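You operate a simulated robot arm through the tools that you are given. There is no shell and no other tool. Be economical: measure what you need, move in short steps, check, and stop when the job is done.

Carry out the task below with a simulated two-armed robot. There is one attempt and no reset: what you move stays moved.

JOB
Take the spanner on the red table top and put it away on the workbench top beside the vise. Put the bearing carton marked "24" from the blue table top on the bottom shelf of the cone rack and the bearing carton marked "35" on the shelf under the blue table. Put two of the tickets from the yellow table top on the shelf under the yellow table. Put the yellow roll card on the back corner of the control top. Put the 15 spacer ring from the wrapped layer on the small pallet on the top of the green parts cart and the 20 spacer ring on the top of the green bundles. Any order will do.

Only the result counts: the job must be done as asked and must still hold three seconds after the hand-in. Knocking over, shifting, dropping, spilling or breaking anything else fails it.

ROBOT AND FRAMES
Two 7-joint arms with two-finger parallel grippers on one trunk, on a base that drives. Base frame: it is fixed to the floor where the robot stands at the start and does not move with it; the origin is under the middle of the robot, x ahead of it, y to its left, z up. Readings come in m, degrees, newtons and seconds.
The left shoulder is at the start at [0.062, 0.198, 1.079], the right one opposite. With the tool pointing down near the work surface each hand reaches from about 0.3 to 0.72 m from the robot's upright axis, wherever it stands, measured 20 degrees to its own side. Places, roughly: back corner of the control top [-0.4, 3, 1]; bearing carton [1.25, 0.5, 0.75]; bottom shelf of the cone rack [1.4, 1, 0.4]; shelf under the blue table [1.2, 0.2, 0.3]; shelf under the yellow table [0.6, -1.4, 0.3]; spacer ring [1.25, -1.5, 1]; spanner [0.5, 0.25, 0.75]; ticket [0.5, -1.75, 0.75]; top of the green bundles [1.2, -3.1, 0.7]; top of the green parts cart (18x18 cm) [0.6, 1.24, 0.8]; workbench top beside the vise (17x34 cm) [4.68, 0.5, 0.86]; yellow roll card [0.75, -1.75, 0.75]. Payload 1.57 kg a hand.
Tool frame (each hand has its own): the origin (TCP) lies between the finger pads and is the grasp point; the fingertips stand 0.03 m ahead of it; z points along the fingers, y is the line along which they close. Largest opening 0.11 m; finger width 0.024, thickness 0.012; the body of the gripper, 0.048 by 0.112 m, starts 0.078 m behind the TCP.
Orientation is that of the tool frame in the base frame, as a unit quaternion [x, y, z, w]. With the fingers straight down and closing along the base's y, the tool's x points along the base's -x, its y along +y and its z along -z.

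CONTROLS
- The arms move only by the tool nudge_tool. It takes "left_steps", "right_steps" or both (then of equal length, played together; a hand with none holds still); each is a list of rows, each a list of 7 numbers: the shift along the tool's x, y, z in m, then the turn, a rotation vector about the tool's x, y, z in degrees, then the finger opening in m, from 0 to 0.11. In form: [[x, y, z, wx, wy, wz, gripper], ...]. A call has 1 to 12 rows; each row shifts and turns the commanded pose from where the row before left it, along the tool's axes as they then stand. Rows are played at 5 a second. More than 0.05 m and 8.6 degrees between two rows, or a gripper value outside its range, and nothing of the call is played. Where a pose cannot be reached the arm comes as near as it can. A force on the tool above 40 N (or 10 N above the force at the start of the call, whichever is more), or a blocked arm, ends the call early, and 0.2 s more pass. The fingers move at their own pace (about 0.072 m/s each) and stop on an object; they squeeze with about 22 N. The grip force told is the motor's: it shows also when the fingers shut on nothing. Time passes only in rows, and 0.2 s behind the last, so rows that do not move let the fingers close. The reply holds the time, the measured pose of the TCP, the force on the tool along the base axes, the opening and the grip force, in the units named above and with some noise, with the torque about the TCP (base axes, N m) and any sound that the robot's microphone picked up, and new pictures: "pictures" is both (left out), scene, wrist or none (wrist: the cameras of the hands that moved).
- Cameras (640 x 400 px; columns grow to the right, rows downward): "scene" is now at [0.1015, 0.0254, 1.6572]; the picture's right is [0.33, -0.94, 0.00], its down [-0.77, -0.27, -0.57] and it looks along [0.54, 0.19, -0.82] (base axes); focal length 289 px, centre (320, 200). "left" rides on the left gripper at [0.07, -0.016, -0.141] in its tool frame; the picture's right is [0.23, 0.97, 0.00], its down [-0.85, 0.20, -0.48] and it looks along [-0.47, 0.11, 0.88] (tool axes); focal length 222 px, centre (320, 200). "right" rides on the right gripper at [0.07, 0.016, -0.141] in its tool frame; the picture's right is [-0.23, 0.97, 0.00], its down [-0.85, -0.20, -0.48] and it looks along [-0.47, -0.11, 0.88] (tool axes); focal length 222 px, centre (320, 200). There is no depth. A picture from a camera that has moved, and an enlarged one, comes with that camera's place and axes in the base frame and with its lens.
- move_column(by): slides the trunk up (or, below 0, down) by that many m; the arms and the scene camera ride with it, the base frame stays. It gives what a move gives, with no picture.
- steer(legs): drives the robot by 1 to 6 legs, each [ahead, left, turn to the left] in m, m and degrees, along the robot's own axes; the way and the turn of a leg run together, so that a leg with both is an arc; at most 1.5 m and 180 degrees a leg. The arms and the cameras ride along, it lands a little off, and it stops where it bumps. It gives what a move gives, and a new picture of the scene camera.
- aim_head(pan, tilt): turns the head with the scene camera to pan (to the left, within 86 degrees either way) and tilt (down, from -29 to 69), counted from straight ahead of the robot. It gives what a move gives, and a new picture of the scene camera.
- zoom(camera, box): a new picture of the part [left, top, right, bottom] of that camera's present view, enlarged. The clock stands still meanwhile.
- job_done(): hands the job in; it is judged then, once.

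Go step by step. Nothing tells you exact positions but the pictures and the camera data: compare them with the known pose of the tool, close in by small moves and look again before you grip or let go. The budget is 483 turns and 360 pictures, counting those below and the enlarged ones. Unless the task says otherwise, let go and move clear before handing in.

The tools are called after "Request:" as a command line: name --argument value ..., lists and objects as JSON in quotes. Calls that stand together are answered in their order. nudge_tool: Moves the arms, as the interface text tells. Its arguments: {"type":"object","properties":{"left_steps":{"type":"array","items":{"type":"array","items":{"type":"number"}}},"right_steps":{"type":"array","items":{"type":"array","items":{"type":"number"}}},"pictures":{"type":"string","enum":["both","scene","wrist","none"]}},"required":[]} The other tools are called the same way: move_column (by) slides the trunk up or down; steer (legs) drives the base; aim_head (pan, tilt) turns the head that bears the scene camera; zoom (camera, box) takes an enlarged picture of a part of a camera's view; job_done () hands the job in.

At the start:

```text
clock: 0.0
left_tool_pos: [0.4894, 0.3086, 1.0243]
left_ee_rot: [0.0, 1.0, 0.0, -0.001]
left_contact_force: [-0.1, -0.3, -0.6]
left_ft_torque: [0.03, 0.02, 0.03]
left_opening: 0.1102
left_gripper_force: 0.1
right_tool_pos: [0.3739, -0.065, 1.0878]
right_ee_rot: [0.0, 1.0, 0.0, -0.001]
right_contact_force: [1.1, 0.1, 0.3]
right_ft_torque: [-0.02, -0.01, 0.02]
right_opening: 0.1098
right_gripper_force: 0.0
trunk travel left (down, up): [-0.675, 0.315]
robot x, y, heading: [-0.0018, 0.0001, -0.1]
head pan, tilt: [19.1, 54.8]
```

scene: 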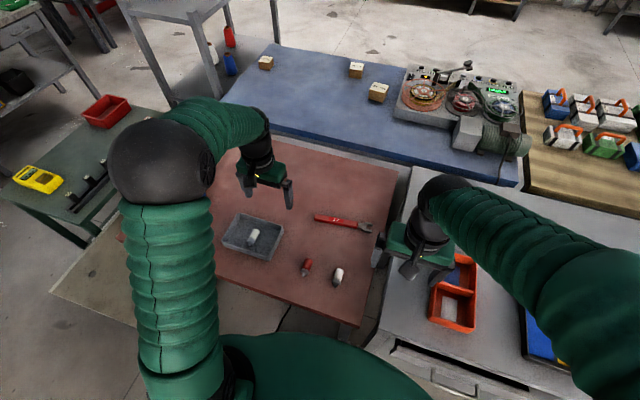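
right: 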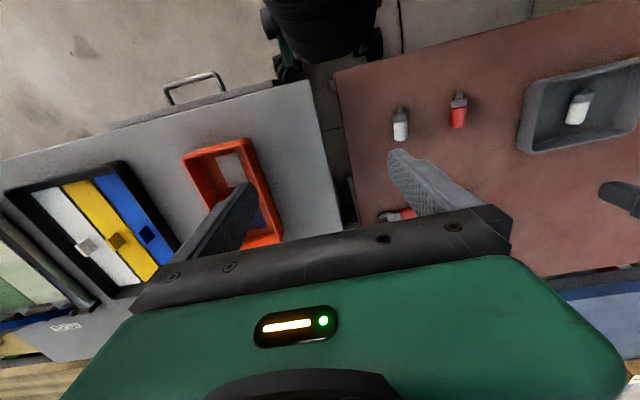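
left: 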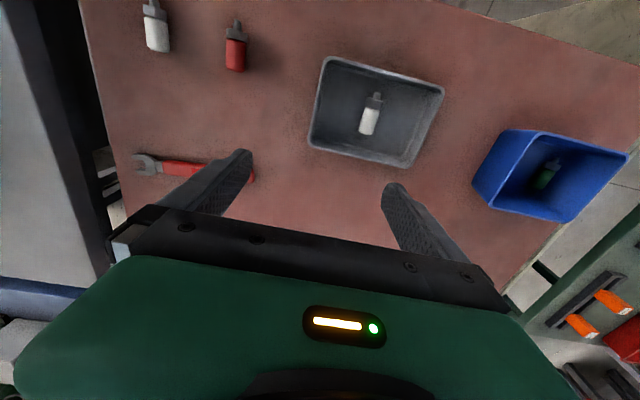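

I see the red table ahead with the spanner, the blue table behind with three cartons. First I look around.

Request:
zoom --camera "scene" --box '[200, 30, 520, 230]'

Request:
aim_head --pan 60 --tilt 25

Request:
aim_head --pan 0 --tilt 20

Request:
aim_head --pan -65 --tilt 30

```text
2.00 times, centred on (360, 130) of scene
camera zoom: at [0.1015, 0.0254, 1.6572], right [0.33, -0.94, 0.0], down [-0.77, -0.27, -0.57], along [0.54, 0.19, -0.82], focal length 578 px, centre (240, 340)
```

zoom: 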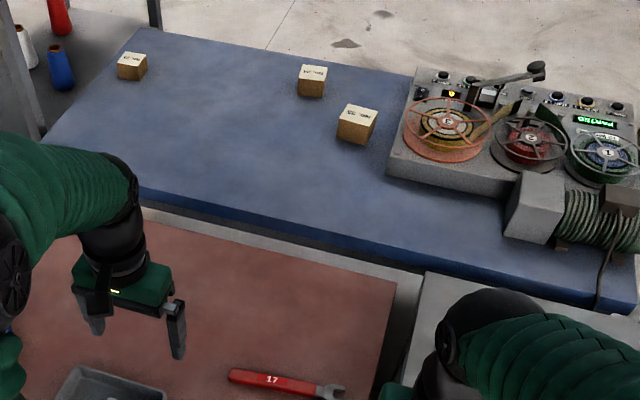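

```text
clock: 1.1
left_tool_pos: [0.4886, 0.3079, 1.0242]
left_ee_rot: [0.0, 1.0, 0.0, 0.0]
left_contact_force: [0.0, 0.2, 0.6]
left_ft_torque: [0.0, 0.01, -0.04]
left_opening: 0.1097
left_gripper_force: 0.0
right_tool_pos: [0.3745, -0.0659, 1.0869]
right_ee_rot: [0.0, 1.0, 0.0, 0.0]
right_contact_force: [0.4, 0.9, -0.2]
right_ft_torque: [-0.06, 0.01, -0.04]
right_opening: 0.11
right_gripper_force: 0.0
trunk travel left (down, up): [-0.675, 0.315]
robot x, y, heading: [0.0005, -0.0005, 0.1]
head pan, tilt: [60.0, 25.0]
camera scene: at [0.0795, 0.0815, 1.701], right [0.87, -0.5, 0.0], down [-0.21, -0.37, -0.91], along [0.45, 0.78, -0.42], focal length 289 px, centre (320, 200)
```

scene: 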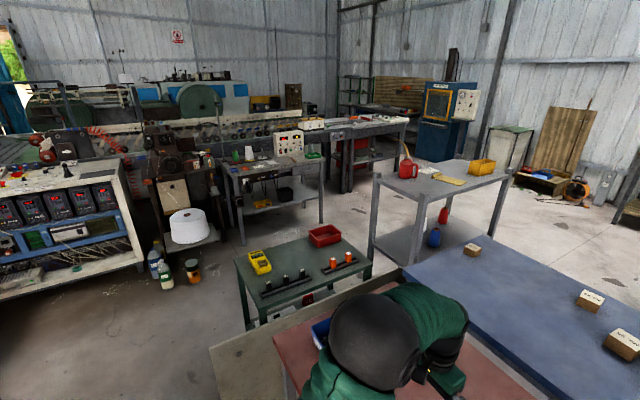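

```text
clock: 2.4
left_tool_pos: [0.4881, 0.3082, 1.0246]
left_ee_rot: [0.001, 1.0, 0.001, 0.0]
left_contact_force: [-0.1, -0.8, 0.1]
left_ft_torque: [0.0, -0.01, 0.0]
left_opening: 0.1099
left_gripper_force: 0.2
right_tool_pos: [0.3737, -0.0653, 1.0878]
right_ee_rot: [0.0, 1.0, -0.001, 0.0]
right_contact_force: [-0.5, 0.4, -0.2]
right_ft_torque: [-0.03, 0.0, -0.01]
right_opening: 0.1104
right_gripper_force: 0.1
trunk travel left (down, up): [-0.675, 0.315]
robot x, y, heading: [0.0027, 0.0013, -0.4]
head pan, tilt: [0.0, 20.0]
camera scene: at [0.1265, 0.0018, 1.7091], right [0.0, -1.0, 0.0], down [-0.34, 0.0, -0.94], along [0.94, 0.0, -0.34], focal length 289 px, centre (320, 200)
```

scene: 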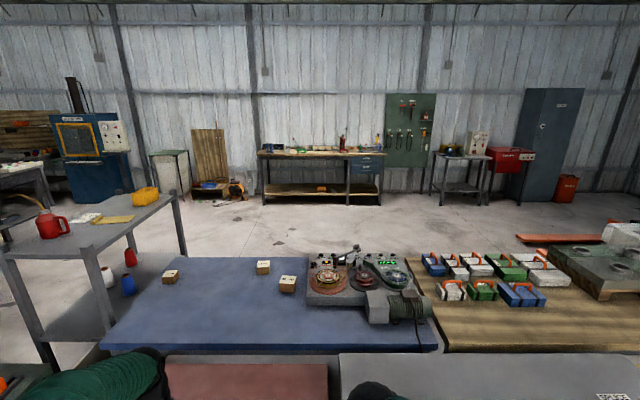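

```text
clock: 3.7
left_tool_pos: [0.488, 0.3071, 1.0249]
left_ee_rot: [0.001, 1.0, 0.0, 0.0]
left_contact_force: [-0.3, -1.1, 0.7]
left_ft_torque: [-0.04, -0.01, 0.02]
left_opening: 0.1099
left_gripper_force: 0.1
right_tool_pos: [0.3744, -0.0665, 1.0876]
right_ee_rot: [-0.001, 1.0, 0.001, -0.001]
right_contact_force: [-0.5, -0.7, 0.4]
right_ft_torque: [0.0, 0.0, -0.01]
right_opening: 0.11
right_gripper_force: 0.1
trunk travel left (down, up): [-0.675, 0.315]
robot x, y, heading: [0.0017, 0.0012, -0.0]
head pan, tilt: [-65.0, 30.0]
camera scene: at [0.0716, -0.0803, 1.6932], right [-0.91, -0.42, 0.0], down [-0.21, 0.45, -0.87], along [0.37, -0.79, -0.5], focal length 289 px, centre (320, 200)
```

scene: 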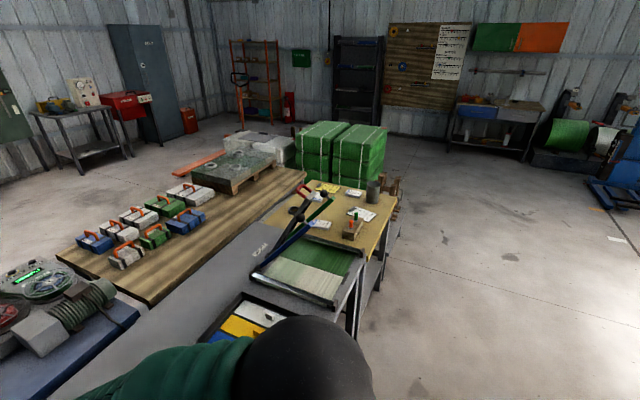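

The spanner lies about (0.633, 0.124), nearly along y, on the red table. I move the left hand over its handle and turn it to close along x.

Request:
nudge_tool --left_steps '[[-0.036, -0.034, 0, 0, 0, 0, 0.11], [-0.036, -0.034, 0, 0, 0, 0, 0.11], [-0.036, -0.034, 0.02, 0, 0, 0, 0.11], [-0.036, -0.034, 0.02, 0, 0, 0, 0.11], [0, 0, 0, 0, 0, 8.3, 0.11], [0, 0, 0, 0, 0, 8.3, 0.11], [0, 0, 0, 0, 0, 8.3, 0.11], [0, 0, 0, 0, 0, 8.3, 0.11], [0, 0, 0, 0, 0, 8.3, 0.11], [0, 0, 0, 0, 0, 8.3, 0.11], [0, 0, 0, 0, 0, 8.3, 0.11], [0, 0, 0, 0, 0, 8.3, 0.11]]' --pictures "none"

Request:
nudge_tool --left_steps '[[0, 0, 0.03, 0, 0, 8.3, 0.06], [0, 0, 0.03, 0, 0, 8.3, 0.06], [0, 0, 0, 0, 0, 0, 0.06]]' --pictures "wrist"

Request:
aim_head --pan 15 --tilt 60

```text
refused: row 3 steps farther than a row can; nothing moved
```

```text
clock: 4.5
left_tool_pos: [0.487, 0.3081, 0.9657]
left_ee_rot: [0.146, 0.989, 0.0, 0.001]
left_contact_force: [-1.0, 1.3, 0.4]
left_ft_torque: [0.04, 0.0, 0.01]
left_opening: 0.0598
left_gripper_force: 0.1
right_tool_pos: [0.3739, -0.0651, 1.0868]
right_ee_rot: [0.0, 1.0, 0.0, 0.0]
right_contact_force: [-0.3, 0.2, -0.3]
right_ft_torque: [-0.04, 0.01, 0.02]
right_opening: 0.1102
right_gripper_force: 0.0
trunk travel left (down, up): [-0.675, 0.315]
robot x, y, heading: [0.0021, 0.0053, -0.2]
head pan, tilt: [-65.0, 30.0]
camera left: at [0.4158, 0.3143, 1.1086], right [0.06, 1.0, 0.0], down [0.88, -0.05, 0.48], along [0.48, -0.03, -0.88], focal length 222 px, centre (320, 200)
```

left: 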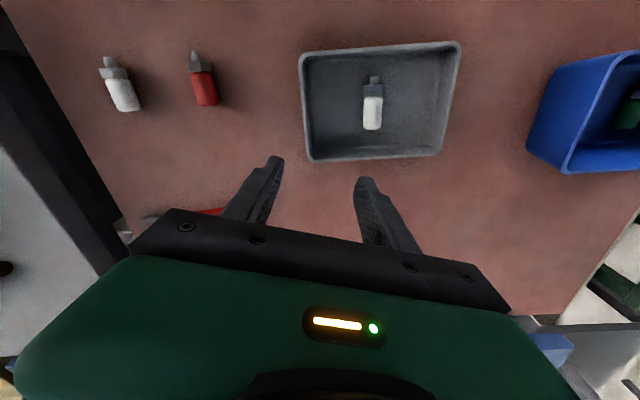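

```text
clock: 6.1
left_tool_pos: [0.4887, 0.3087, 0.9668]
left_ee_rot: [0.144, 0.99, 0.001, -0.001]
left_contact_force: [0.4, 0.7, 1.2]
left_ft_torque: [-0.02, 0.01, -0.01]
left_opening: 0.0599
left_gripper_force: 0.1
right_tool_pos: [0.3747, -0.0657, 1.087]
right_ee_rot: [0.0, 1.0, 0.0, 0.0]
right_contact_force: [0.9, -0.8, -0.5]
right_ft_torque: [0.03, 0.0, 0.01]
right_opening: 0.11
right_gripper_force: 0.1
trunk travel left (down, up): [-0.675, 0.315]
robot x, y, heading: [0.0019, -0.0014, 0.1]
head pan, tilt: [15.0, 60.0]
camera scene: at [0.0978, 0.019, 1.651], right [0.26, -0.97, 0.0], down [-0.84, -0.22, -0.5], along [0.48, 0.13, -0.87], focal length 289 px, centre (320, 200)
```

scene: 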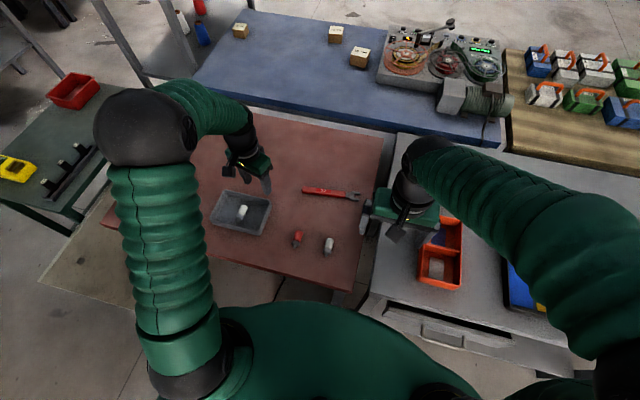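

Spanner ends at about (0.623, 0.229) and (0.646, 0.013). I bring the left hand over it and turn.

Request:
nudge_tool --left_steps '[[-0.0379, -0.0258, 0, 0, 0, 0, 0.06], [-0.0379, -0.0258, 0, 0, 0, 0, 0.06], [-0.0379, -0.0258, 0, 0, 0, 0, 0.06], [-0.0379, -0.0258, 0, 0, 0, 0, 0.06], [-0.0379, -0.0258, 0, 0, 0, 0, 0.06], [0, 0, 0.01, 0, 0, 8.3, 0.06], [0, 0, 0.01, 0, 0, 8.3, 0.06], [0, 0, 0.01, 0, 0, 8.3, 0.06], [0, 0, 0.01, 0, 0, 8.3, 0.06], [0, 0, 0.01, 0, 0, 8.3, 0.06], [0, 0, 0.01, 0, 0, 8.3, 0.06]]' --pictures "none"

Request:
nudge_tool --left_steps '[[0, 0, 0.02, 0, 0, 8.3, 0.06], [0, 0, 0.02, 0, 0, 8.3, 0.06], [0, 0, 0, 0, 0, 0, 0.06], [0, 0, 0, 0, 0, 0, 0.06]]' --pictures "both"

```text
clock: 8.5
left_tool_pos: [0.6349, 0.1284, 0.9043]
left_ee_rot: [0.548, 0.836, 0.0, 0.001]
left_contact_force: [-0.2, -0.6, 0.4]
left_ft_torque: [-0.02, 0.05, -0.02]
left_opening: 0.0603
left_gripper_force: 0.1
right_tool_pos: [0.3747, -0.0661, 1.0874]
right_ee_rot: [0.0, 1.0, 0.0, 0.0]
right_contact_force: [0.6, -0.6, -0.3]
right_ft_torque: [-0.04, 0.02, 0.0]
right_opening: 0.11
right_gripper_force: 0.0
trunk travel left (down, up): [-0.675, 0.315]
robot x, y, heading: [-0.0002, -0.0017, 0.0]
head pan, tilt: [15.0, 60.0]
```

```text
clock: 9.5
left_tool_pos: [0.6338, 0.1275, 0.8647]
left_ee_rot: [0.663, 0.749, 0.0, 0.0]
left_contact_force: [-0.3, 0.9, -0.6]
left_ft_torque: [0.0, 0.01, -0.01]
left_opening: 0.0598
left_gripper_force: 0.1
right_tool_pos: [0.3739, -0.0664, 1.0861]
right_ee_rot: [0.0, 1.0, 0.0, 0.0]
right_contact_force: [0.0, -0.2, 0.6]
right_ft_torque: [-0.02, -0.02, -0.05]
right_opening: 0.1099
right_gripper_force: 0.0
trunk travel left (down, up): [-0.675, 0.315]
robot x, y, heading: [0.001, 0.0007, -0.2]
head pan, tilt: [15.0, 60.0]
camera scene: at [0.0985, 0.018, 1.6509], right [0.26, -0.97, 0.0], down [-0.84, -0.22, -0.5], along [0.48, 0.13, -0.87], focal length 289 px, centre (320, 200)
camera left: at [0.6092, 0.1968, 1.0069], right [0.94, 0.34, 0.0], down [0.3, -0.82, 0.48], along [0.16, -0.45, -0.88], focal length 222 px, centre (320, 200)
```

scene: 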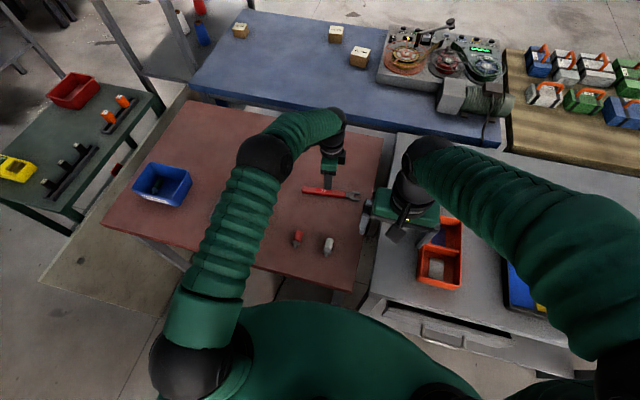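
left: 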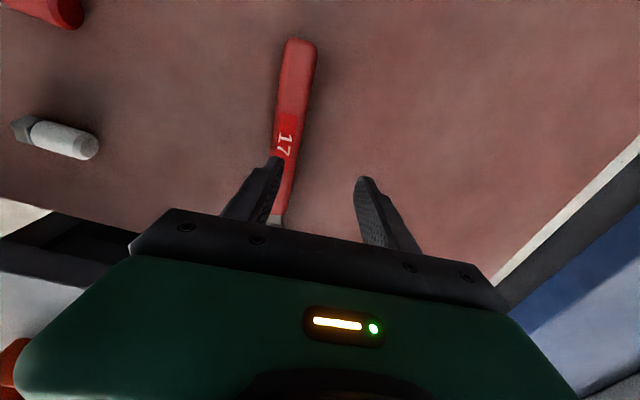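

The handle is nearer than guessed, about 3 cm toward me. I shift and lower a little.

Request:
nudge_tool --left_steps '[[0, -0.03, 0.015, 0, 0, 0, 0.06], [0, 0, 0.015, 0, 0, 0, 0.06], [0, 0, 0, 0, 0, 0, 0.06]]' --pictures "both"

Request:
zoom --camera "scene" --box '[260, 130, 420, 230]'

```text
clock: 10.3
left_tool_pos: [0.6028, 0.126, 0.8341]
left_ee_rot: [0.662, 0.749, 0.0, 0.0]
left_contact_force: [0.7, 0.0, -0.2]
left_ft_torque: [-0.02, 0.0, 0.01]
left_opening: 0.0601
left_gripper_force: 0.0
right_tool_pos: [0.3743, -0.0668, 1.0863]
right_ee_rot: [-0.001, 1.0, 0.0, 0.001]
right_contact_force: [0.8, 0.0, 0.2]
right_ft_torque: [0.0, -0.03, -0.02]
right_opening: 0.11
right_gripper_force: 0.0
trunk travel left (down, up): [-0.675, 0.315]
robot x, y, heading: [-0.0001, -0.0011, 0.1]
head pan, tilt: [15.0, 60.0]
camera scene: at [0.0989, 0.0181, 1.6509], right [0.26, -0.97, 0.0], down [-0.84, -0.22, -0.5], along [0.48, 0.13, -0.87], focal length 289 px, centre (320, 200)
camera left: at [0.5792, 0.1947, 0.9774], right [0.94, 0.34, 0.0], down [0.3, -0.82, 0.48], along [0.16, -0.45, -0.88], focal length 222 px, centre (320, 200)
```

scene: 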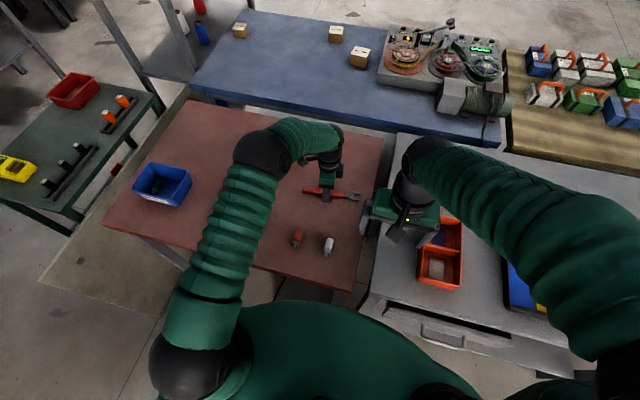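
left: 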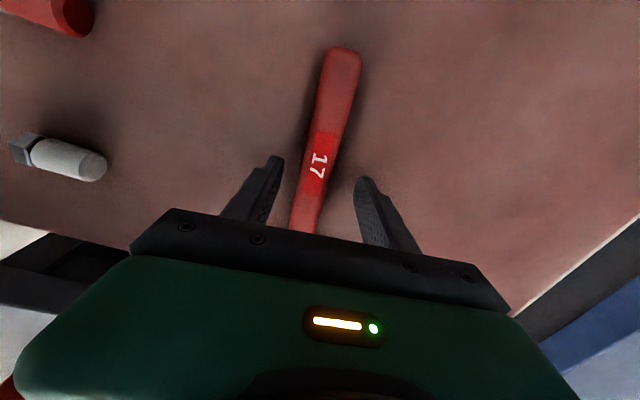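

```text
4.00 times, centred on (340, 180) of scene
camera zoom: at [0.0989, 0.0181, 1.6509], right [0.26, -0.97, 0.0], down [-0.84, -0.22, -0.5], along [0.48, 0.13, -0.87], focal length 1156 px, centre (240, 280)
```

zoom: 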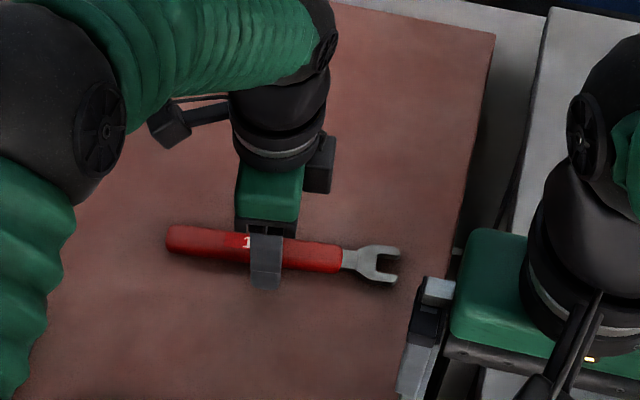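

The handle is centred between the fingers and aligned. I lower.

Request:
nudge_tool --left_steps '[[0, 0, 0.015, 0, 0, 0, 0.06], [0, 0, 0.01, 0, 0, 0, 0.06], [0, 0, 0.01, 0, 0, 0, 0.06], [0, 0, 0, 0, 0, 0, 0.06]]' --pictures "wrist"

Request:
zoom --camera "scene" --box '[290, 160, 370, 210]'

```text
clock: 10.7
left_tool_pos: [0.6046, 0.1243, 0.8304]
left_ee_rot: [0.663, 0.749, 0.004, 0.004]
left_contact_force: [-6.2, 2.4, 22.2]
left_ft_torque: [-0.08, 1.11, -0.19]
left_opening: 0.0644
left_gripper_force: 2.9
right_tool_pos: [0.372, -0.0661, 1.0879]
right_ee_rot: [-0.001, 1.0, 0.001, 0.002]
right_contact_force: [1.1, 0.7, -0.3]
right_ft_torque: [-0.03, 0.0, -0.03]
right_opening: 0.1102
right_gripper_force: 0.1
trunk travel left (down, up): [-0.675, 0.315]
robot x, y, heading: [0.0003, 0.0014, 0.0]
head pan, tilt: [15.0, 60.0]
stopped in row 2 (left hand): the force on the tool passed its limit at 51 N (the readings are from after the stop); the commanded pose is now the measured one
camera left: at [0.5788, 0.1939, 0.9723], right [0.94, 0.34, 0.01], down [0.3, -0.82, 0.48], along [0.17, -0.45, -0.88], focal length 222 px, centre (320, 200)
```

left: 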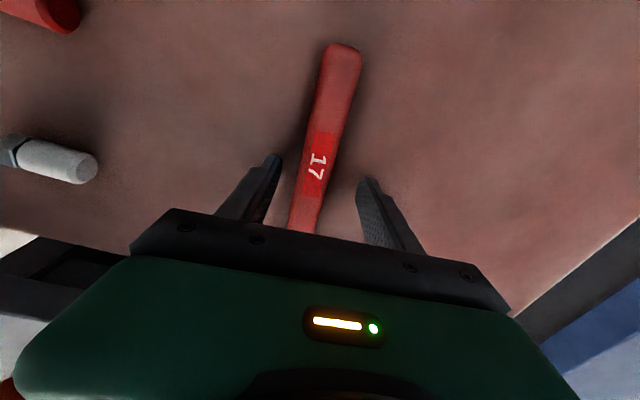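

```text
8.00 times, centred on (330, 185) of scene
camera zoom: at [0.0942, 0.0176, 1.6514], right [0.26, -0.97, 0.0], down [-0.84, -0.22, -0.5], along [0.48, 0.13, -0.87], focal length 2313 px, centre (240, 320)
```

zoom: 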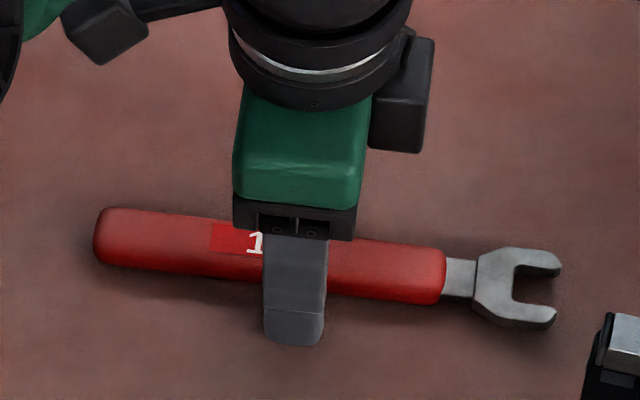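

The table is at z≈0.80 — fingertips touch it. I rise a touch and close.

Request:
nudge_tool --left_steps '[[0, 0, -0.005, 0, 0, 0, 0.06], [0, 0, 0, 0, 0, 0, 0.0], [0, 0, 0, 0, 0, 0, 0.0], [0, 0, 0, 0, 0, 0, 0.0], [0, 0, -0.02, 0, 0, 0, 0.0], [0, 0, -0.05, 0, 0, 0, 0.0], [0, 0, -0.05, 0, 0, 0, 0.0], [0, 0, -0.05, 0, 0, 0, 0.0]]' --pictures "both"

```text
clock: 12.5
left_tool_pos: [0.6014, 0.1278, 1.0023]
left_ee_rot: [0.663, 0.749, 0.004, 0.003]
left_contact_force: [0.4, -0.6, -2.1]
left_ft_torque: [-0.01, 0.0, -0.03]
left_opening: 0.0244
left_gripper_force: 21.6
right_tool_pos: [0.3723, -0.0671, 1.0878]
right_ee_rot: [0.0, 1.0, 0.0, 0.001]
right_contact_force: [-0.3, -0.4, -0.7]
right_ft_torque: [0.02, -0.05, -0.01]
right_opening: 0.1098
right_gripper_force: 0.0
trunk travel left (down, up): [-0.675, 0.315]
robot x, y, heading: [0.0001, -0.0013, 0.1]
head pan, tilt: [15.0, 60.0]
camera scene: at [0.0974, 0.0179, 1.6509], right [0.26, -0.97, 0.0], down [-0.84, -0.22, -0.5], along [0.48, 0.13, -0.87], focal length 289 px, centre (320, 200)
camera left: at [0.5762, 0.1958, 1.144], right [0.94, 0.34, 0.01], down [0.3, -0.82, 0.48], along [0.17, -0.45, -0.88], focal length 222 px, centre (320, 200)
```

scene: 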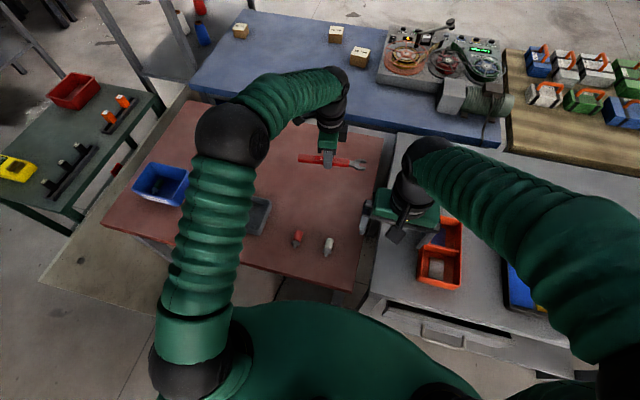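
left: 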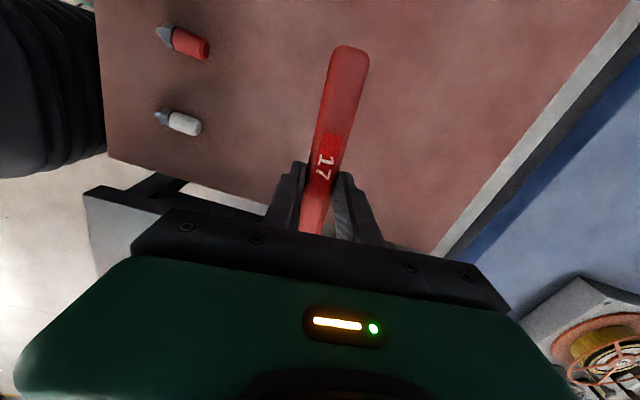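

Spanner is gripped (opening 0.024). I back out and drive around the left end of the tables towards the workbench.

Request:
aim_head --pan 40 --tilt 35

Request:
steer --legs '[[-0.5, 0, 0], [0, 1.0, 0], [0, 0.9, 0]]'

```text
clock: 13.4
left_tool_pos: [0.6039, 0.1279, 0.9986]
left_ee_rot: [0.663, 0.748, 0.003, 0.003]
left_contact_force: [0.3, 0.7, -2.9]
left_ft_torque: [-0.04, 0.01, -0.02]
left_opening: 0.0247
left_gripper_force: 22.4
right_tool_pos: [0.3734, -0.0665, 1.0881]
right_ee_rot: [-0.001, 1.0, 0.0, 0.0]
right_contact_force: [-0.4, -0.4, 0.1]
right_ft_torque: [0.03, -0.01, -0.01]
right_opening: 0.11
right_gripper_force: 0.0
trunk travel left (down, up): [-0.675, 0.315]
robot x, y, heading: [0.0016, -0.0014, 0.1]
head pan, tilt: [40.0, 35.0]
camera scene: at [0.1027, 0.0576, 1.6851], right [0.64, -0.77, 0.0], down [-0.44, -0.37, -0.82], along [0.63, 0.53, -0.58], focal length 289 px, centre (320, 200)
```

scene: 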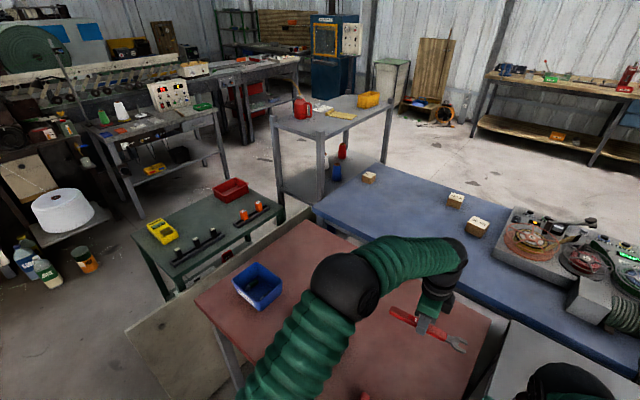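

```text
clock: 25.6
left_tool_pos: [0.1121, 2.0701, 1.002]
left_ee_rot: [0.659, 0.752, 0.003, 0.003]
left_contact_force: [-0.5, -0.6, -2.5]
left_ft_torque: [0.02, -0.02, 0.03]
left_opening: 0.0242
left_gripper_force: 22.0
right_tool_pos: [-0.1153, 1.8749, 1.0879]
right_ee_rot: [-0.004, 1.0, 0.0, 0.001]
right_contact_force: [-0.1, 0.6, -0.3]
right_ft_torque: [0.0, -0.04, -0.03]
right_opening: 0.1102
right_gripper_force: 0.0
trunk travel left (down, up): [-0.675, 0.315]
robot x, y, heading: [-0.4904, 1.942, 0.3]
head pan, tilt: [40.0, 35.0]
camera scene: at [-0.3876, 1.9954, 1.6853], right [0.65, -0.76, 0.0], down [-0.44, -0.37, -0.82], along [0.62, 0.53, -0.57], focal length 289 px, centre (320, 200)
```

scene: 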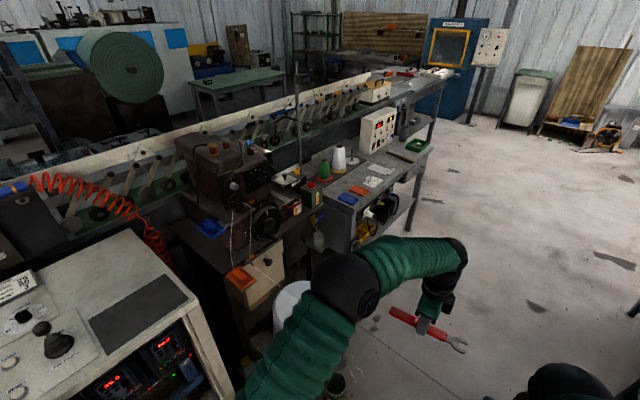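

Request:
aim_head --pan -20 --tilt 40

```text
clock: 26.9
left_tool_pos: [0.1115, 2.0721, 1.0013]
left_ee_rot: [0.659, 0.752, 0.004, 0.003]
left_contact_force: [0.6, 0.5, -1.2]
left_ft_torque: [0.0, -0.01, -0.01]
left_opening: 0.0248
left_gripper_force: 22.3
right_tool_pos: [-0.1165, 1.8768, 1.0884]
right_ee_rot: [-0.004, 1.0, 0.0, 0.001]
right_contact_force: [0.0, 0.1, 0.4]
right_ft_torque: [0.03, 0.0, 0.0]
right_opening: 0.1099
right_gripper_force: 0.2
trunk travel left (down, up): [-0.675, 0.315]
robot x, y, heading: [-0.4881, 1.94, 0.4]
head pan, tilt: [-20.0, 40.0]
camera scene: at [-0.3745, 1.9126, 1.6776], right [-0.33, -0.94, 0.0], down [-0.61, 0.21, -0.76], along [0.72, -0.26, -0.64], focal length 289 px, centre (320, 200)
```

scene: 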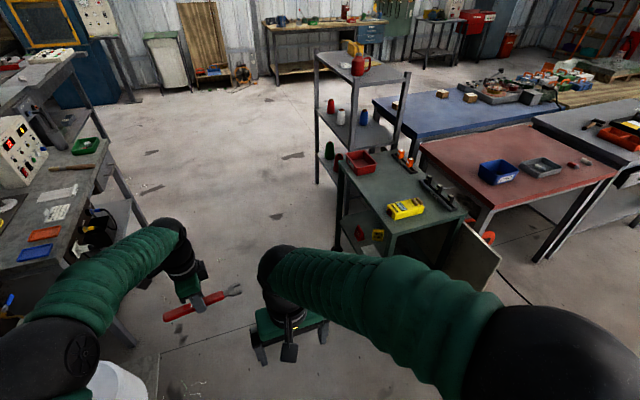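

The corridor is clear. I drive through to in front of the workbench.

Request:
steer --legs '[[1.5, -0.05, 0], [1.4, -0.05, 0], [0.8, -1.3, 0]]'

Request:
aim_head --pan 0 --tilt 30

```text
refused: leg 1 is longer than a leg can be; nothing moved
```

```text
clock: 27.7
left_tool_pos: [0.1118, 2.0731, 1.0015]
left_ee_rot: [0.659, 0.752, 0.004, 0.003]
left_contact_force: [-0.5, -0.5, -2.2]
left_ft_torque: [-0.03, 0.0, 0.0]
left_opening: 0.0248
left_gripper_force: 21.7
right_tool_pos: [-0.1175, 1.877, 1.0886]
right_ee_rot: [-0.004, 1.0, 0.0, 0.001]
right_contact_force: [0.6, -0.2, -0.6]
right_ft_torque: [0.01, -0.03, 0.03]
right_opening: 0.1101
right_gripper_force: 0.0
trunk travel left (down, up): [-0.675, 0.315]
robot x, y, heading: [-0.4865, 1.9394, 0.5]
head pan, tilt: [0.0, 30.0]
camera scene: at [-0.3643, 1.9419, 1.6929], right [0.01, -1.0, 0.0], down [-0.5, 0.0, -0.86], along [0.86, 0.01, -0.5], focal length 289 px, centre (320, 200)
```

scene: 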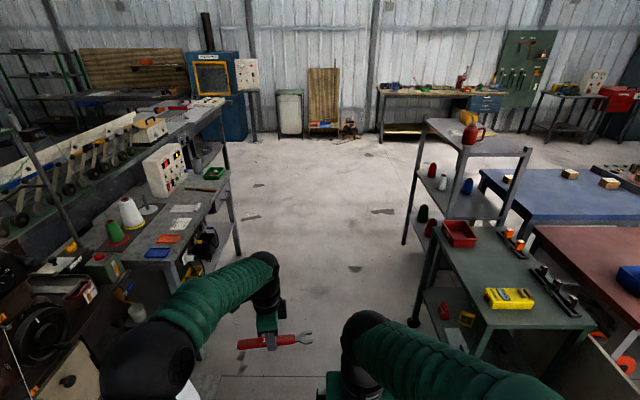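

Request:
steer --legs '[[1.45, 0.03, 0], [1.45, 0.0, 0], [0.75, -1.29, 0]]'

```text
clock: 49.0
left_tool_pos: [3.7938, 0.7734, 1.003]
left_ee_rot: [0.679, 0.734, 0.003, 0.004]
left_contact_force: [0.2, 0.3, -2.2]
left_ft_torque: [-0.01, -0.01, 0.01]
left_opening: 0.0249
left_gripper_force: 22.1
right_tool_pos: [3.5574, 0.5885, 1.0882]
right_ee_rot: [0.022, 1.0, 0.0, 0.001]
right_contact_force: [-0.3, 0.0, 0.4]
right_ft_torque: [-0.01, -0.02, 0.01]
right_opening: 0.1103
right_gripper_force: 0.0
trunk travel left (down, up): [-0.675, 0.315]
robot x, y, heading: [3.1892, 0.672, -2.9]
head pan, tilt: [0.0, 30.0]
camera scene: at [3.313, 0.6677, 1.693], right [-0.04, -1.0, 0.0], down [-0.5, 0.02, -0.86], along [0.86, -0.04, -0.5], focal length 289 px, centre (320, 200)
```

scene: 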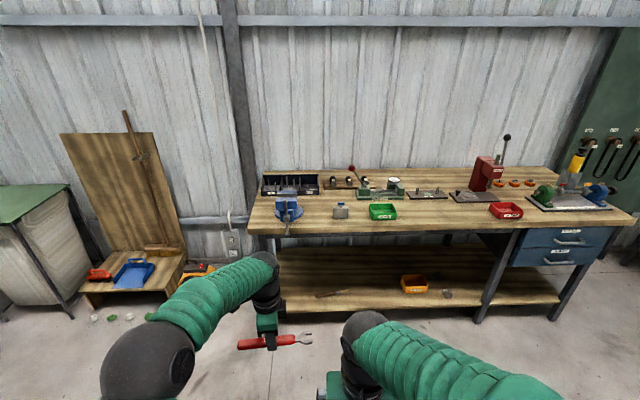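

Request:
zoom --camera "scene" --box '[240, 150, 440, 275]'

```text
3.20 times, centred on (340, 212) of scene
camera zoom: at [3.313, 0.6677, 1.693], right [-0.04, -1.0, 0.0], down [-0.5, 0.02, -0.86], along [0.86, -0.04, -0.5], focal length 925 px, centre (256, 160)
```

zoom: 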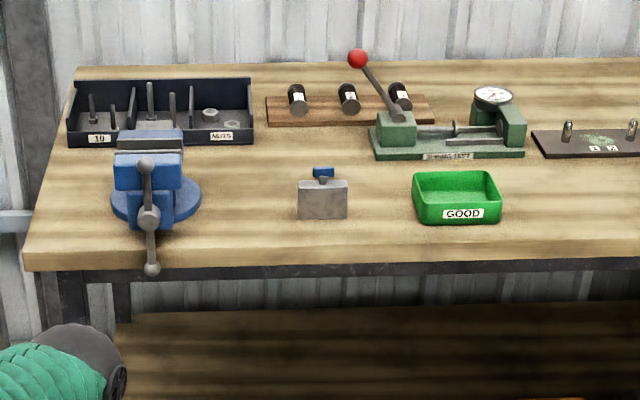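

The free spot beside the vise is at about (4.68, 0.52) between vise and green tray, behind a small block. I raise the hand, straighten the heading and drive up.

Request:
nudge_tool --left_steps '[[0, 0, -0.05, 0, 0, 0, 0], [0, 0, -0.05, 0, 0, 0, 0], [0, 0, -0.04, 0, 0, 0, 0]]' --pictures "none"

Request:
steer --legs '[[0, 0, 2.9], [0.55, -0.36, 0]]'

Request:
aim_head --pan 10 --tilt 45

```text
clock: 49.8
left_tool_pos: [3.7906, 0.7727, 1.1442]
left_ee_rot: [0.678, 0.735, 0.004, 0.003]
left_contact_force: [-0.6, -0.6, -2.7]
left_ft_torque: [-0.02, -0.01, 0.02]
left_opening: 0.0245
left_gripper_force: 21.7
right_tool_pos: [3.5553, 0.5885, 1.0874]
right_ee_rot: [0.022, 1.0, 0.0, 0.002]
right_contact_force: [-1.0, -0.9, -0.5]
right_ft_torque: [0.02, -0.02, 0.0]
right_opening: 0.11
right_gripper_force: 0.1
trunk travel left (down, up): [-0.675, 0.315]
robot x, y, heading: [3.1867, 0.6708, -2.5]
head pan, tilt: [0.0, 30.0]
```

```text
clock: 53.9
left_tool_pos: [4.3358, 0.4633, 1.1438]
left_ee_rot: [0.652, 0.758, 0.004, 0.006]
left_contact_force: [0.0, -0.8, -3.0]
left_ft_torque: [-0.06, 0.01, 0.02]
left_opening: 0.0245
left_gripper_force: 22.3
right_tool_pos: [4.1125, 0.2633, 1.0892]
right_ee_rot: [-0.012, 1.0, 0.0, 0.003]
right_contact_force: [0.2, -0.3, 0.3]
right_ft_torque: [-0.02, 0.0, 0.02]
right_opening: 0.1098
right_gripper_force: 0.1
trunk travel left (down, up): [-0.675, 0.315]
robot x, y, heading: [3.7401, 0.3153, 1.5]
head pan, tilt: [0.0, 30.0]
camera scene: at [3.866, 0.3256, 1.6931], right [0.02, -1.0, 0.0], down [-0.5, -0.01, -0.87], along [0.86, 0.02, -0.5], focal length 289 px, centre (320, 200)
```

scene: 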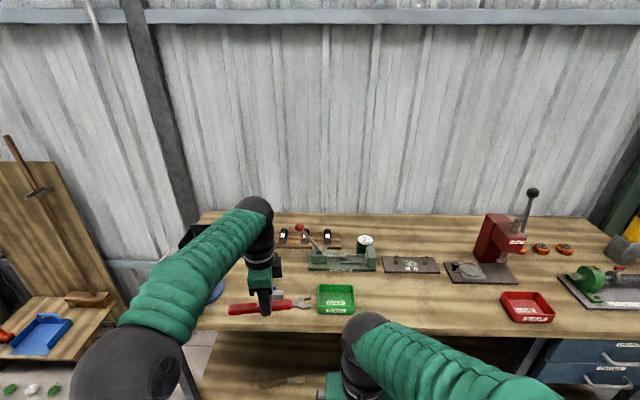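

```text
clock: 54.6
left_tool_pos: [4.3359, 0.4622, 1.1441]
left_ee_rot: [0.653, 0.757, 0.004, 0.005]
left_contact_force: [0.2, 0.3, -1.9]
left_ft_torque: [0.0, -0.01, 0.0]
left_opening: 0.0246
left_gripper_force: 22.5
right_tool_pos: [4.1136, 0.2624, 1.0896]
right_ee_rot: [-0.012, 1.0, -0.001, 0.003]
right_contact_force: [-0.2, -1.2, 0.6]
right_ft_torque: [-0.01, 0.0, -0.02]
right_opening: 0.1099
right_gripper_force: 0.1
trunk travel left (down, up): [-0.675, 0.315]
robot x, y, heading: [3.74, 0.3161, 1.2]
head pan, tilt: [10.0, 45.0]
camera scene: at [3.8572, 0.3369, 1.6704], right [0.2, -0.98, 0.0], down [-0.69, -0.14, -0.71], along [0.69, 0.14, -0.71], focal length 289 px, centre (320, 200)
```

scene: 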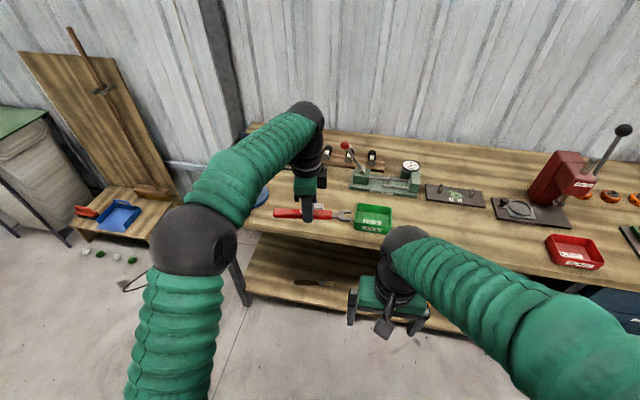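

Request:
steer --legs '[[0.27, 0.02, -1.2]]'

Request:
nudge_tool --left_steps '[[0, 0.04, 0, 0, 0, 0, 0], [0, 0.04, 0, 0, 0, 0, 0], [0, 0, 0, 0, 0, 0, 0]]' --pictures "both"

Request:
zoom --camera "scene" --box '[240, 120, 440, 245]'

```text
clock: 56.6
left_tool_pos: [4.6106, 0.4698, 1.1447]
left_ee_rot: [0.662, 0.749, 0.006, 0.005]
left_contact_force: [0.4, 0.0, -2.9]
left_ft_torque: [-0.02, 0.02, -0.01]
left_opening: 0.0245
left_gripper_force: 21.8
right_tool_pos: [4.3848, 0.2755, 1.0906]
right_ee_rot: [-0.001, 1.0, 0.0, 0.003]
right_contact_force: [0.5, 0.1, 0.2]
right_ft_torque: [-0.01, 0.0, 0.0]
right_opening: 0.1099
right_gripper_force: 0.0
trunk travel left (down, up): [-0.675, 0.315]
robot x, y, heading: [4.018, 0.3402, 0.3]
head pan, tilt: [10.0, 45.0]
camera scene: at [4.1274, 0.355, 1.6706], right [0.17, -0.98, 0.0], down [-0.7, -0.12, -0.71], along [0.7, 0.12, -0.71], focal length 289 px, centre (320, 200)
```

scene: 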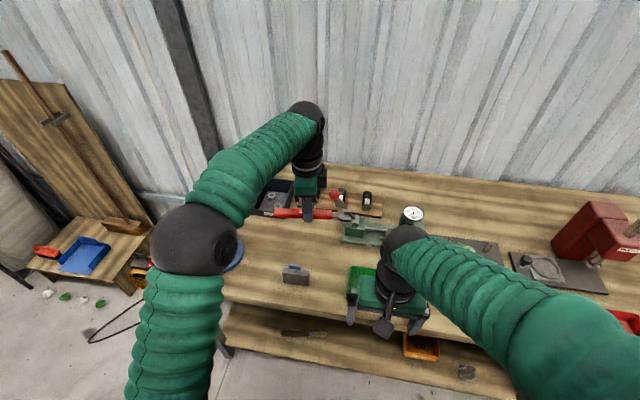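

```text
clock: 57.4
left_tool_pos: [4.6658, 0.4833, 1.1425]
left_ee_rot: [0.662, 0.749, 0.004, 0.005]
left_contact_force: [-0.6, 0.2, -2.3]
left_ft_torque: [-0.01, -0.03, -0.01]
left_opening: 0.0247
left_gripper_force: 21.5
left hand out of reach, approached as far as the arm can: row 2
right_tool_pos: [4.3818, 0.2764, 1.0903]
right_ee_rot: [-0.001, 1.0, 0.0, 0.003]
right_contact_force: [0.4, -0.4, -0.1]
right_ft_torque: [-0.01, 0.02, -0.05]
right_opening: 0.1099
right_gripper_force: 0.0
trunk travel left (down, up): [-0.675, 0.315]
robot x, y, heading: [4.013, 0.3386, 0.3]
head pan, tilt: [10.0, 45.0]
camera scene: at [4.1275, 0.356, 1.6706], right [0.17, -0.98, 0.0], down [-0.7, -0.12, -0.71], along [0.7, 0.12, -0.71], focal length 289 px, centre (320, 200)
camera left: at [4.6394, 0.5524, 1.2853], right [0.94, 0.35, 0.01], down [0.3, -0.82, 0.48], along [0.18, -0.45, -0.88], focal length 222 px, centre (320, 200)
```

scene: 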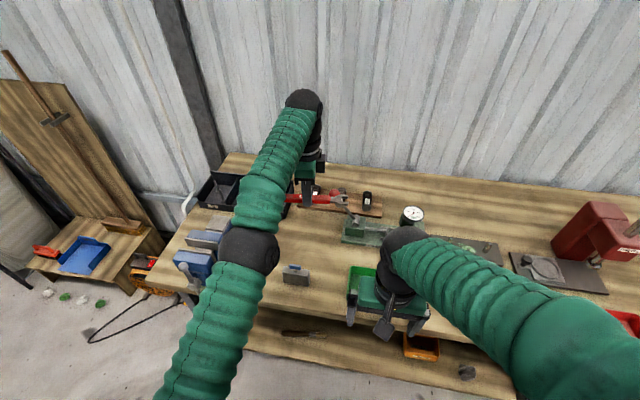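
left: 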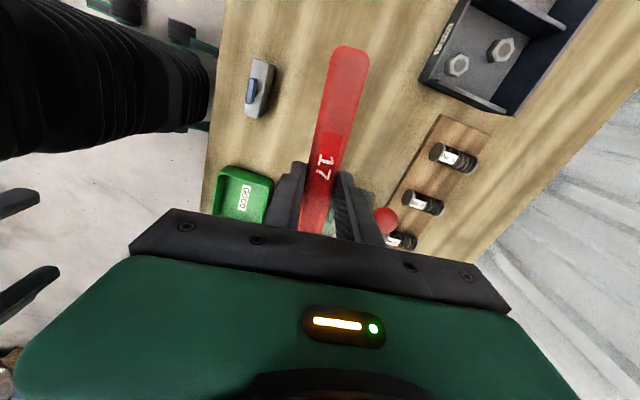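

```text
3.20 times, centred on (340, 182) of scene
camera zoom: at [4.1275, 0.356, 1.6706], right [0.17, -0.98, 0.0], down [-0.7, -0.12, -0.71], along [0.7, 0.12, -0.71], focal length 925 px, centre (256, 256)
```

zoom: 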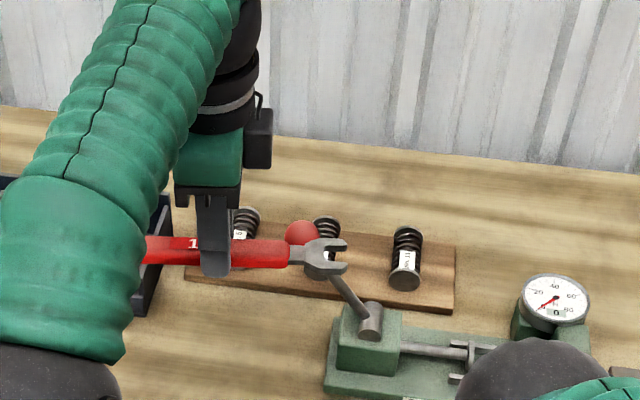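

Clear spot is at (4.665, 0.53): I shift left 5 cm away from the gauge lever and lower.

Request:
nudge_tool --left_steps '[[0.047, 0, 0, 0, 0, 0, 0], [0, 0, 0.04, 0, 0, 0, 0], [0, 0, 0.04, 0, 0, 0, 0], [0, 0, 0.04, 0, 0, 0, 0], [0, 0, 0.04, 0, 0, 0, 0], [0, 0, 0.03, 0, 0, 0, 0], [0, 0, 0, 0, 0, 0, 0]]' --pictures "both"

Request:
zoom --camera "scene" --box '[240, 170, 400, 270]'

```text
clock: 59.0
left_tool_pos: [4.6657, 0.5265, 0.9517]
left_ee_rot: [0.662, 0.75, 0.005, 0.005]
left_contact_force: [0.3, 0.7, -2.0]
left_ft_torque: [-0.01, -0.04, 0.03]
left_opening: 0.0246
left_gripper_force: 22.3
right_tool_pos: [4.3837, 0.2762, 1.0905]
right_ee_rot: [-0.001, 1.0, 0.0, 0.003]
right_contact_force: [-0.8, -0.4, 0.2]
right_ft_torque: [-0.01, -0.05, 0.04]
right_opening: 0.11
right_gripper_force: 0.0
trunk travel left (down, up): [-0.675, 0.315]
robot x, y, heading: [4.0144, 0.3439, -0.1]
head pan, tilt: [10.0, 45.0]
camera scene: at [4.1302, 0.3565, 1.6704], right [0.17, -0.98, 0.0], down [-0.7, -0.12, -0.71], along [0.69, 0.12, -0.71], focal length 289 px, centre (320, 200)
camera left: at [4.6384, 0.5947, 1.0937], right [0.94, 0.35, 0.01], down [0.3, -0.82, 0.48], along [0.18, -0.45, -0.88], focal length 222 px, centre (320, 200)
```

scene: 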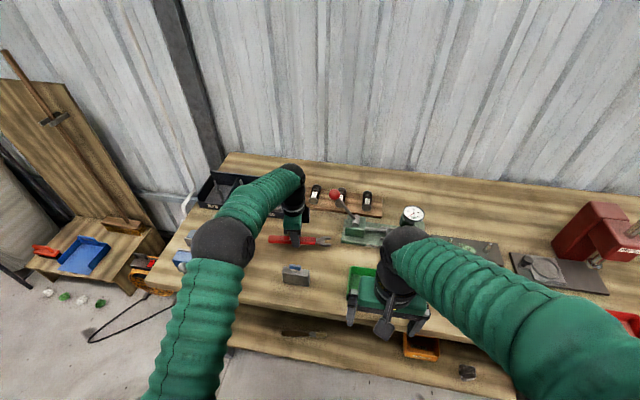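
left: 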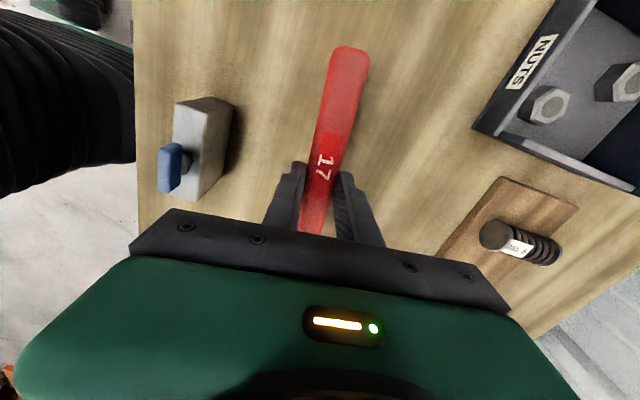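

```text
4.00 times, centred on (320, 220) of scene
camera zoom: at [4.1302, 0.3565, 1.6704], right [0.17, -0.98, 0.0], down [-0.7, -0.12, -0.71], along [0.69, 0.12, -0.71], focal length 1156 px, centre (320, 120)
```

zoom: 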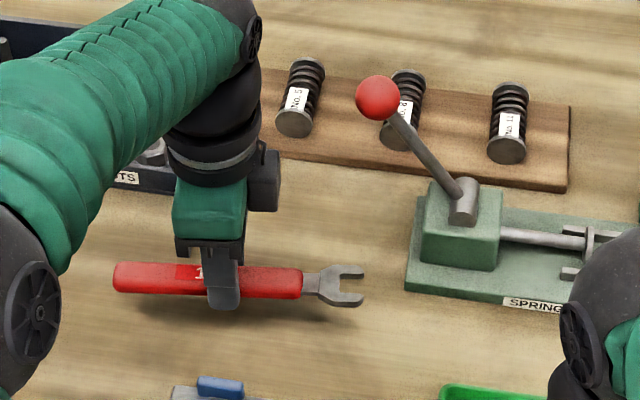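

Request:
nudge_tool --left_steps '[[0, 0, 0.03, 0, 0, 0, 0], [0, 0, 0.01, 0, 0, 0, 0], [0, 0, 0.005, 0, 0, 0, 0], [0, 0, 0.005, 0, 0, 0, 0], [0, 0, 0.005, 0, 0, 0, 0]]' --pictures "wrist"

Request:
zoom --camera "scene" --box '[240, 190, 400, 290]'

```text
clock: 60.2
left_tool_pos: [4.664, 0.5285, 0.8973]
left_ee_rot: [0.662, 0.749, 0.004, 0.005]
left_contact_force: [0.3, 0.4, -2.0]
left_ft_torque: [0.0, -0.03, -0.04]
left_opening: 0.0246
left_gripper_force: 22.1
right_tool_pos: [4.385, 0.277, 1.0894]
right_ee_rot: [-0.001, 1.0, 0.0, 0.004]
right_contact_force: [0.5, 1.0, 1.2]
right_ft_torque: [0.01, -0.01, -0.03]
right_opening: 0.11
right_gripper_force: 0.0
trunk travel left (down, up): [-0.675, 0.315]
robot x, y, heading: [4.0133, 0.3402, -0.1]
head pan, tilt: [10.0, 45.0]
camera left: at [4.6385, 0.5975, 1.0389], right [0.94, 0.35, 0.01], down [0.3, -0.82, 0.48], along [0.18, -0.45, -0.88], focal length 222 px, centre (320, 200)
```

left: 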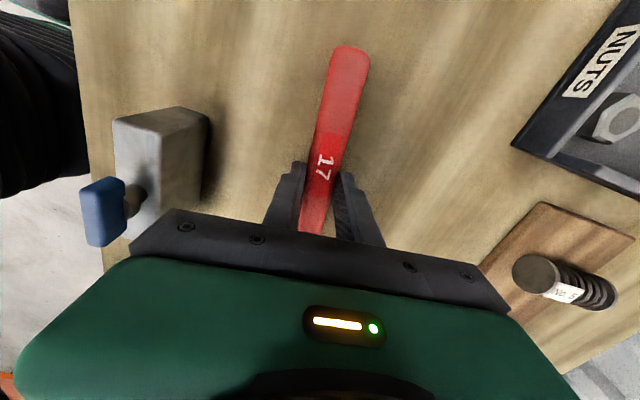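

```text
4.00 times, centred on (320, 240) of scene
camera zoom: at [4.1307, 0.3566, 1.6703], right [0.17, -0.98, 0.0], down [-0.7, -0.12, -0.71], along [0.69, 0.12, -0.71], focal length 1156 px, centre (320, 40)
```

zoom: 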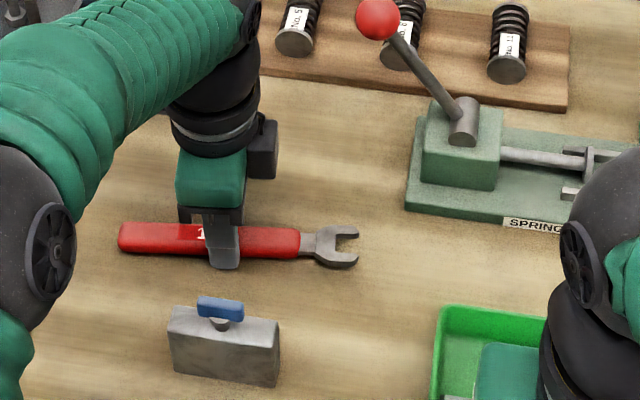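

Request:
nudge_tool --left_steps '[[0, 0, 0.003, 0, 0, 0, 0], [0, 0, 0.003, 0, 0, 0, 0], [0, 0, 0, 0, 0, 0, 0]]' --pictures "none"

```text
clock: 61.0
left_tool_pos: [4.6647, 0.5286, 0.8919]
left_ee_rot: [0.661, 0.75, 0.005, 0.006]
left_contact_force: [2.3, 0.0, 2.9]
left_ft_torque: [0.26, 0.05, -0.1]
left_opening: 0.0246
left_gripper_force: 21.8
right_tool_pos: [4.3833, 0.2757, 1.0902]
right_ee_rot: [-0.001, 1.0, 0.0, 0.004]
right_contact_force: [-0.1, -0.2, 0.5]
right_ft_torque: [0.03, 0.0, 0.01]
right_opening: 0.11
right_gripper_force: 0.0
trunk travel left (down, up): [-0.675, 0.315]
robot x, y, heading: [4.0205, 0.3433, 0.1]
head pan, tilt: [10.0, 45.0]
```

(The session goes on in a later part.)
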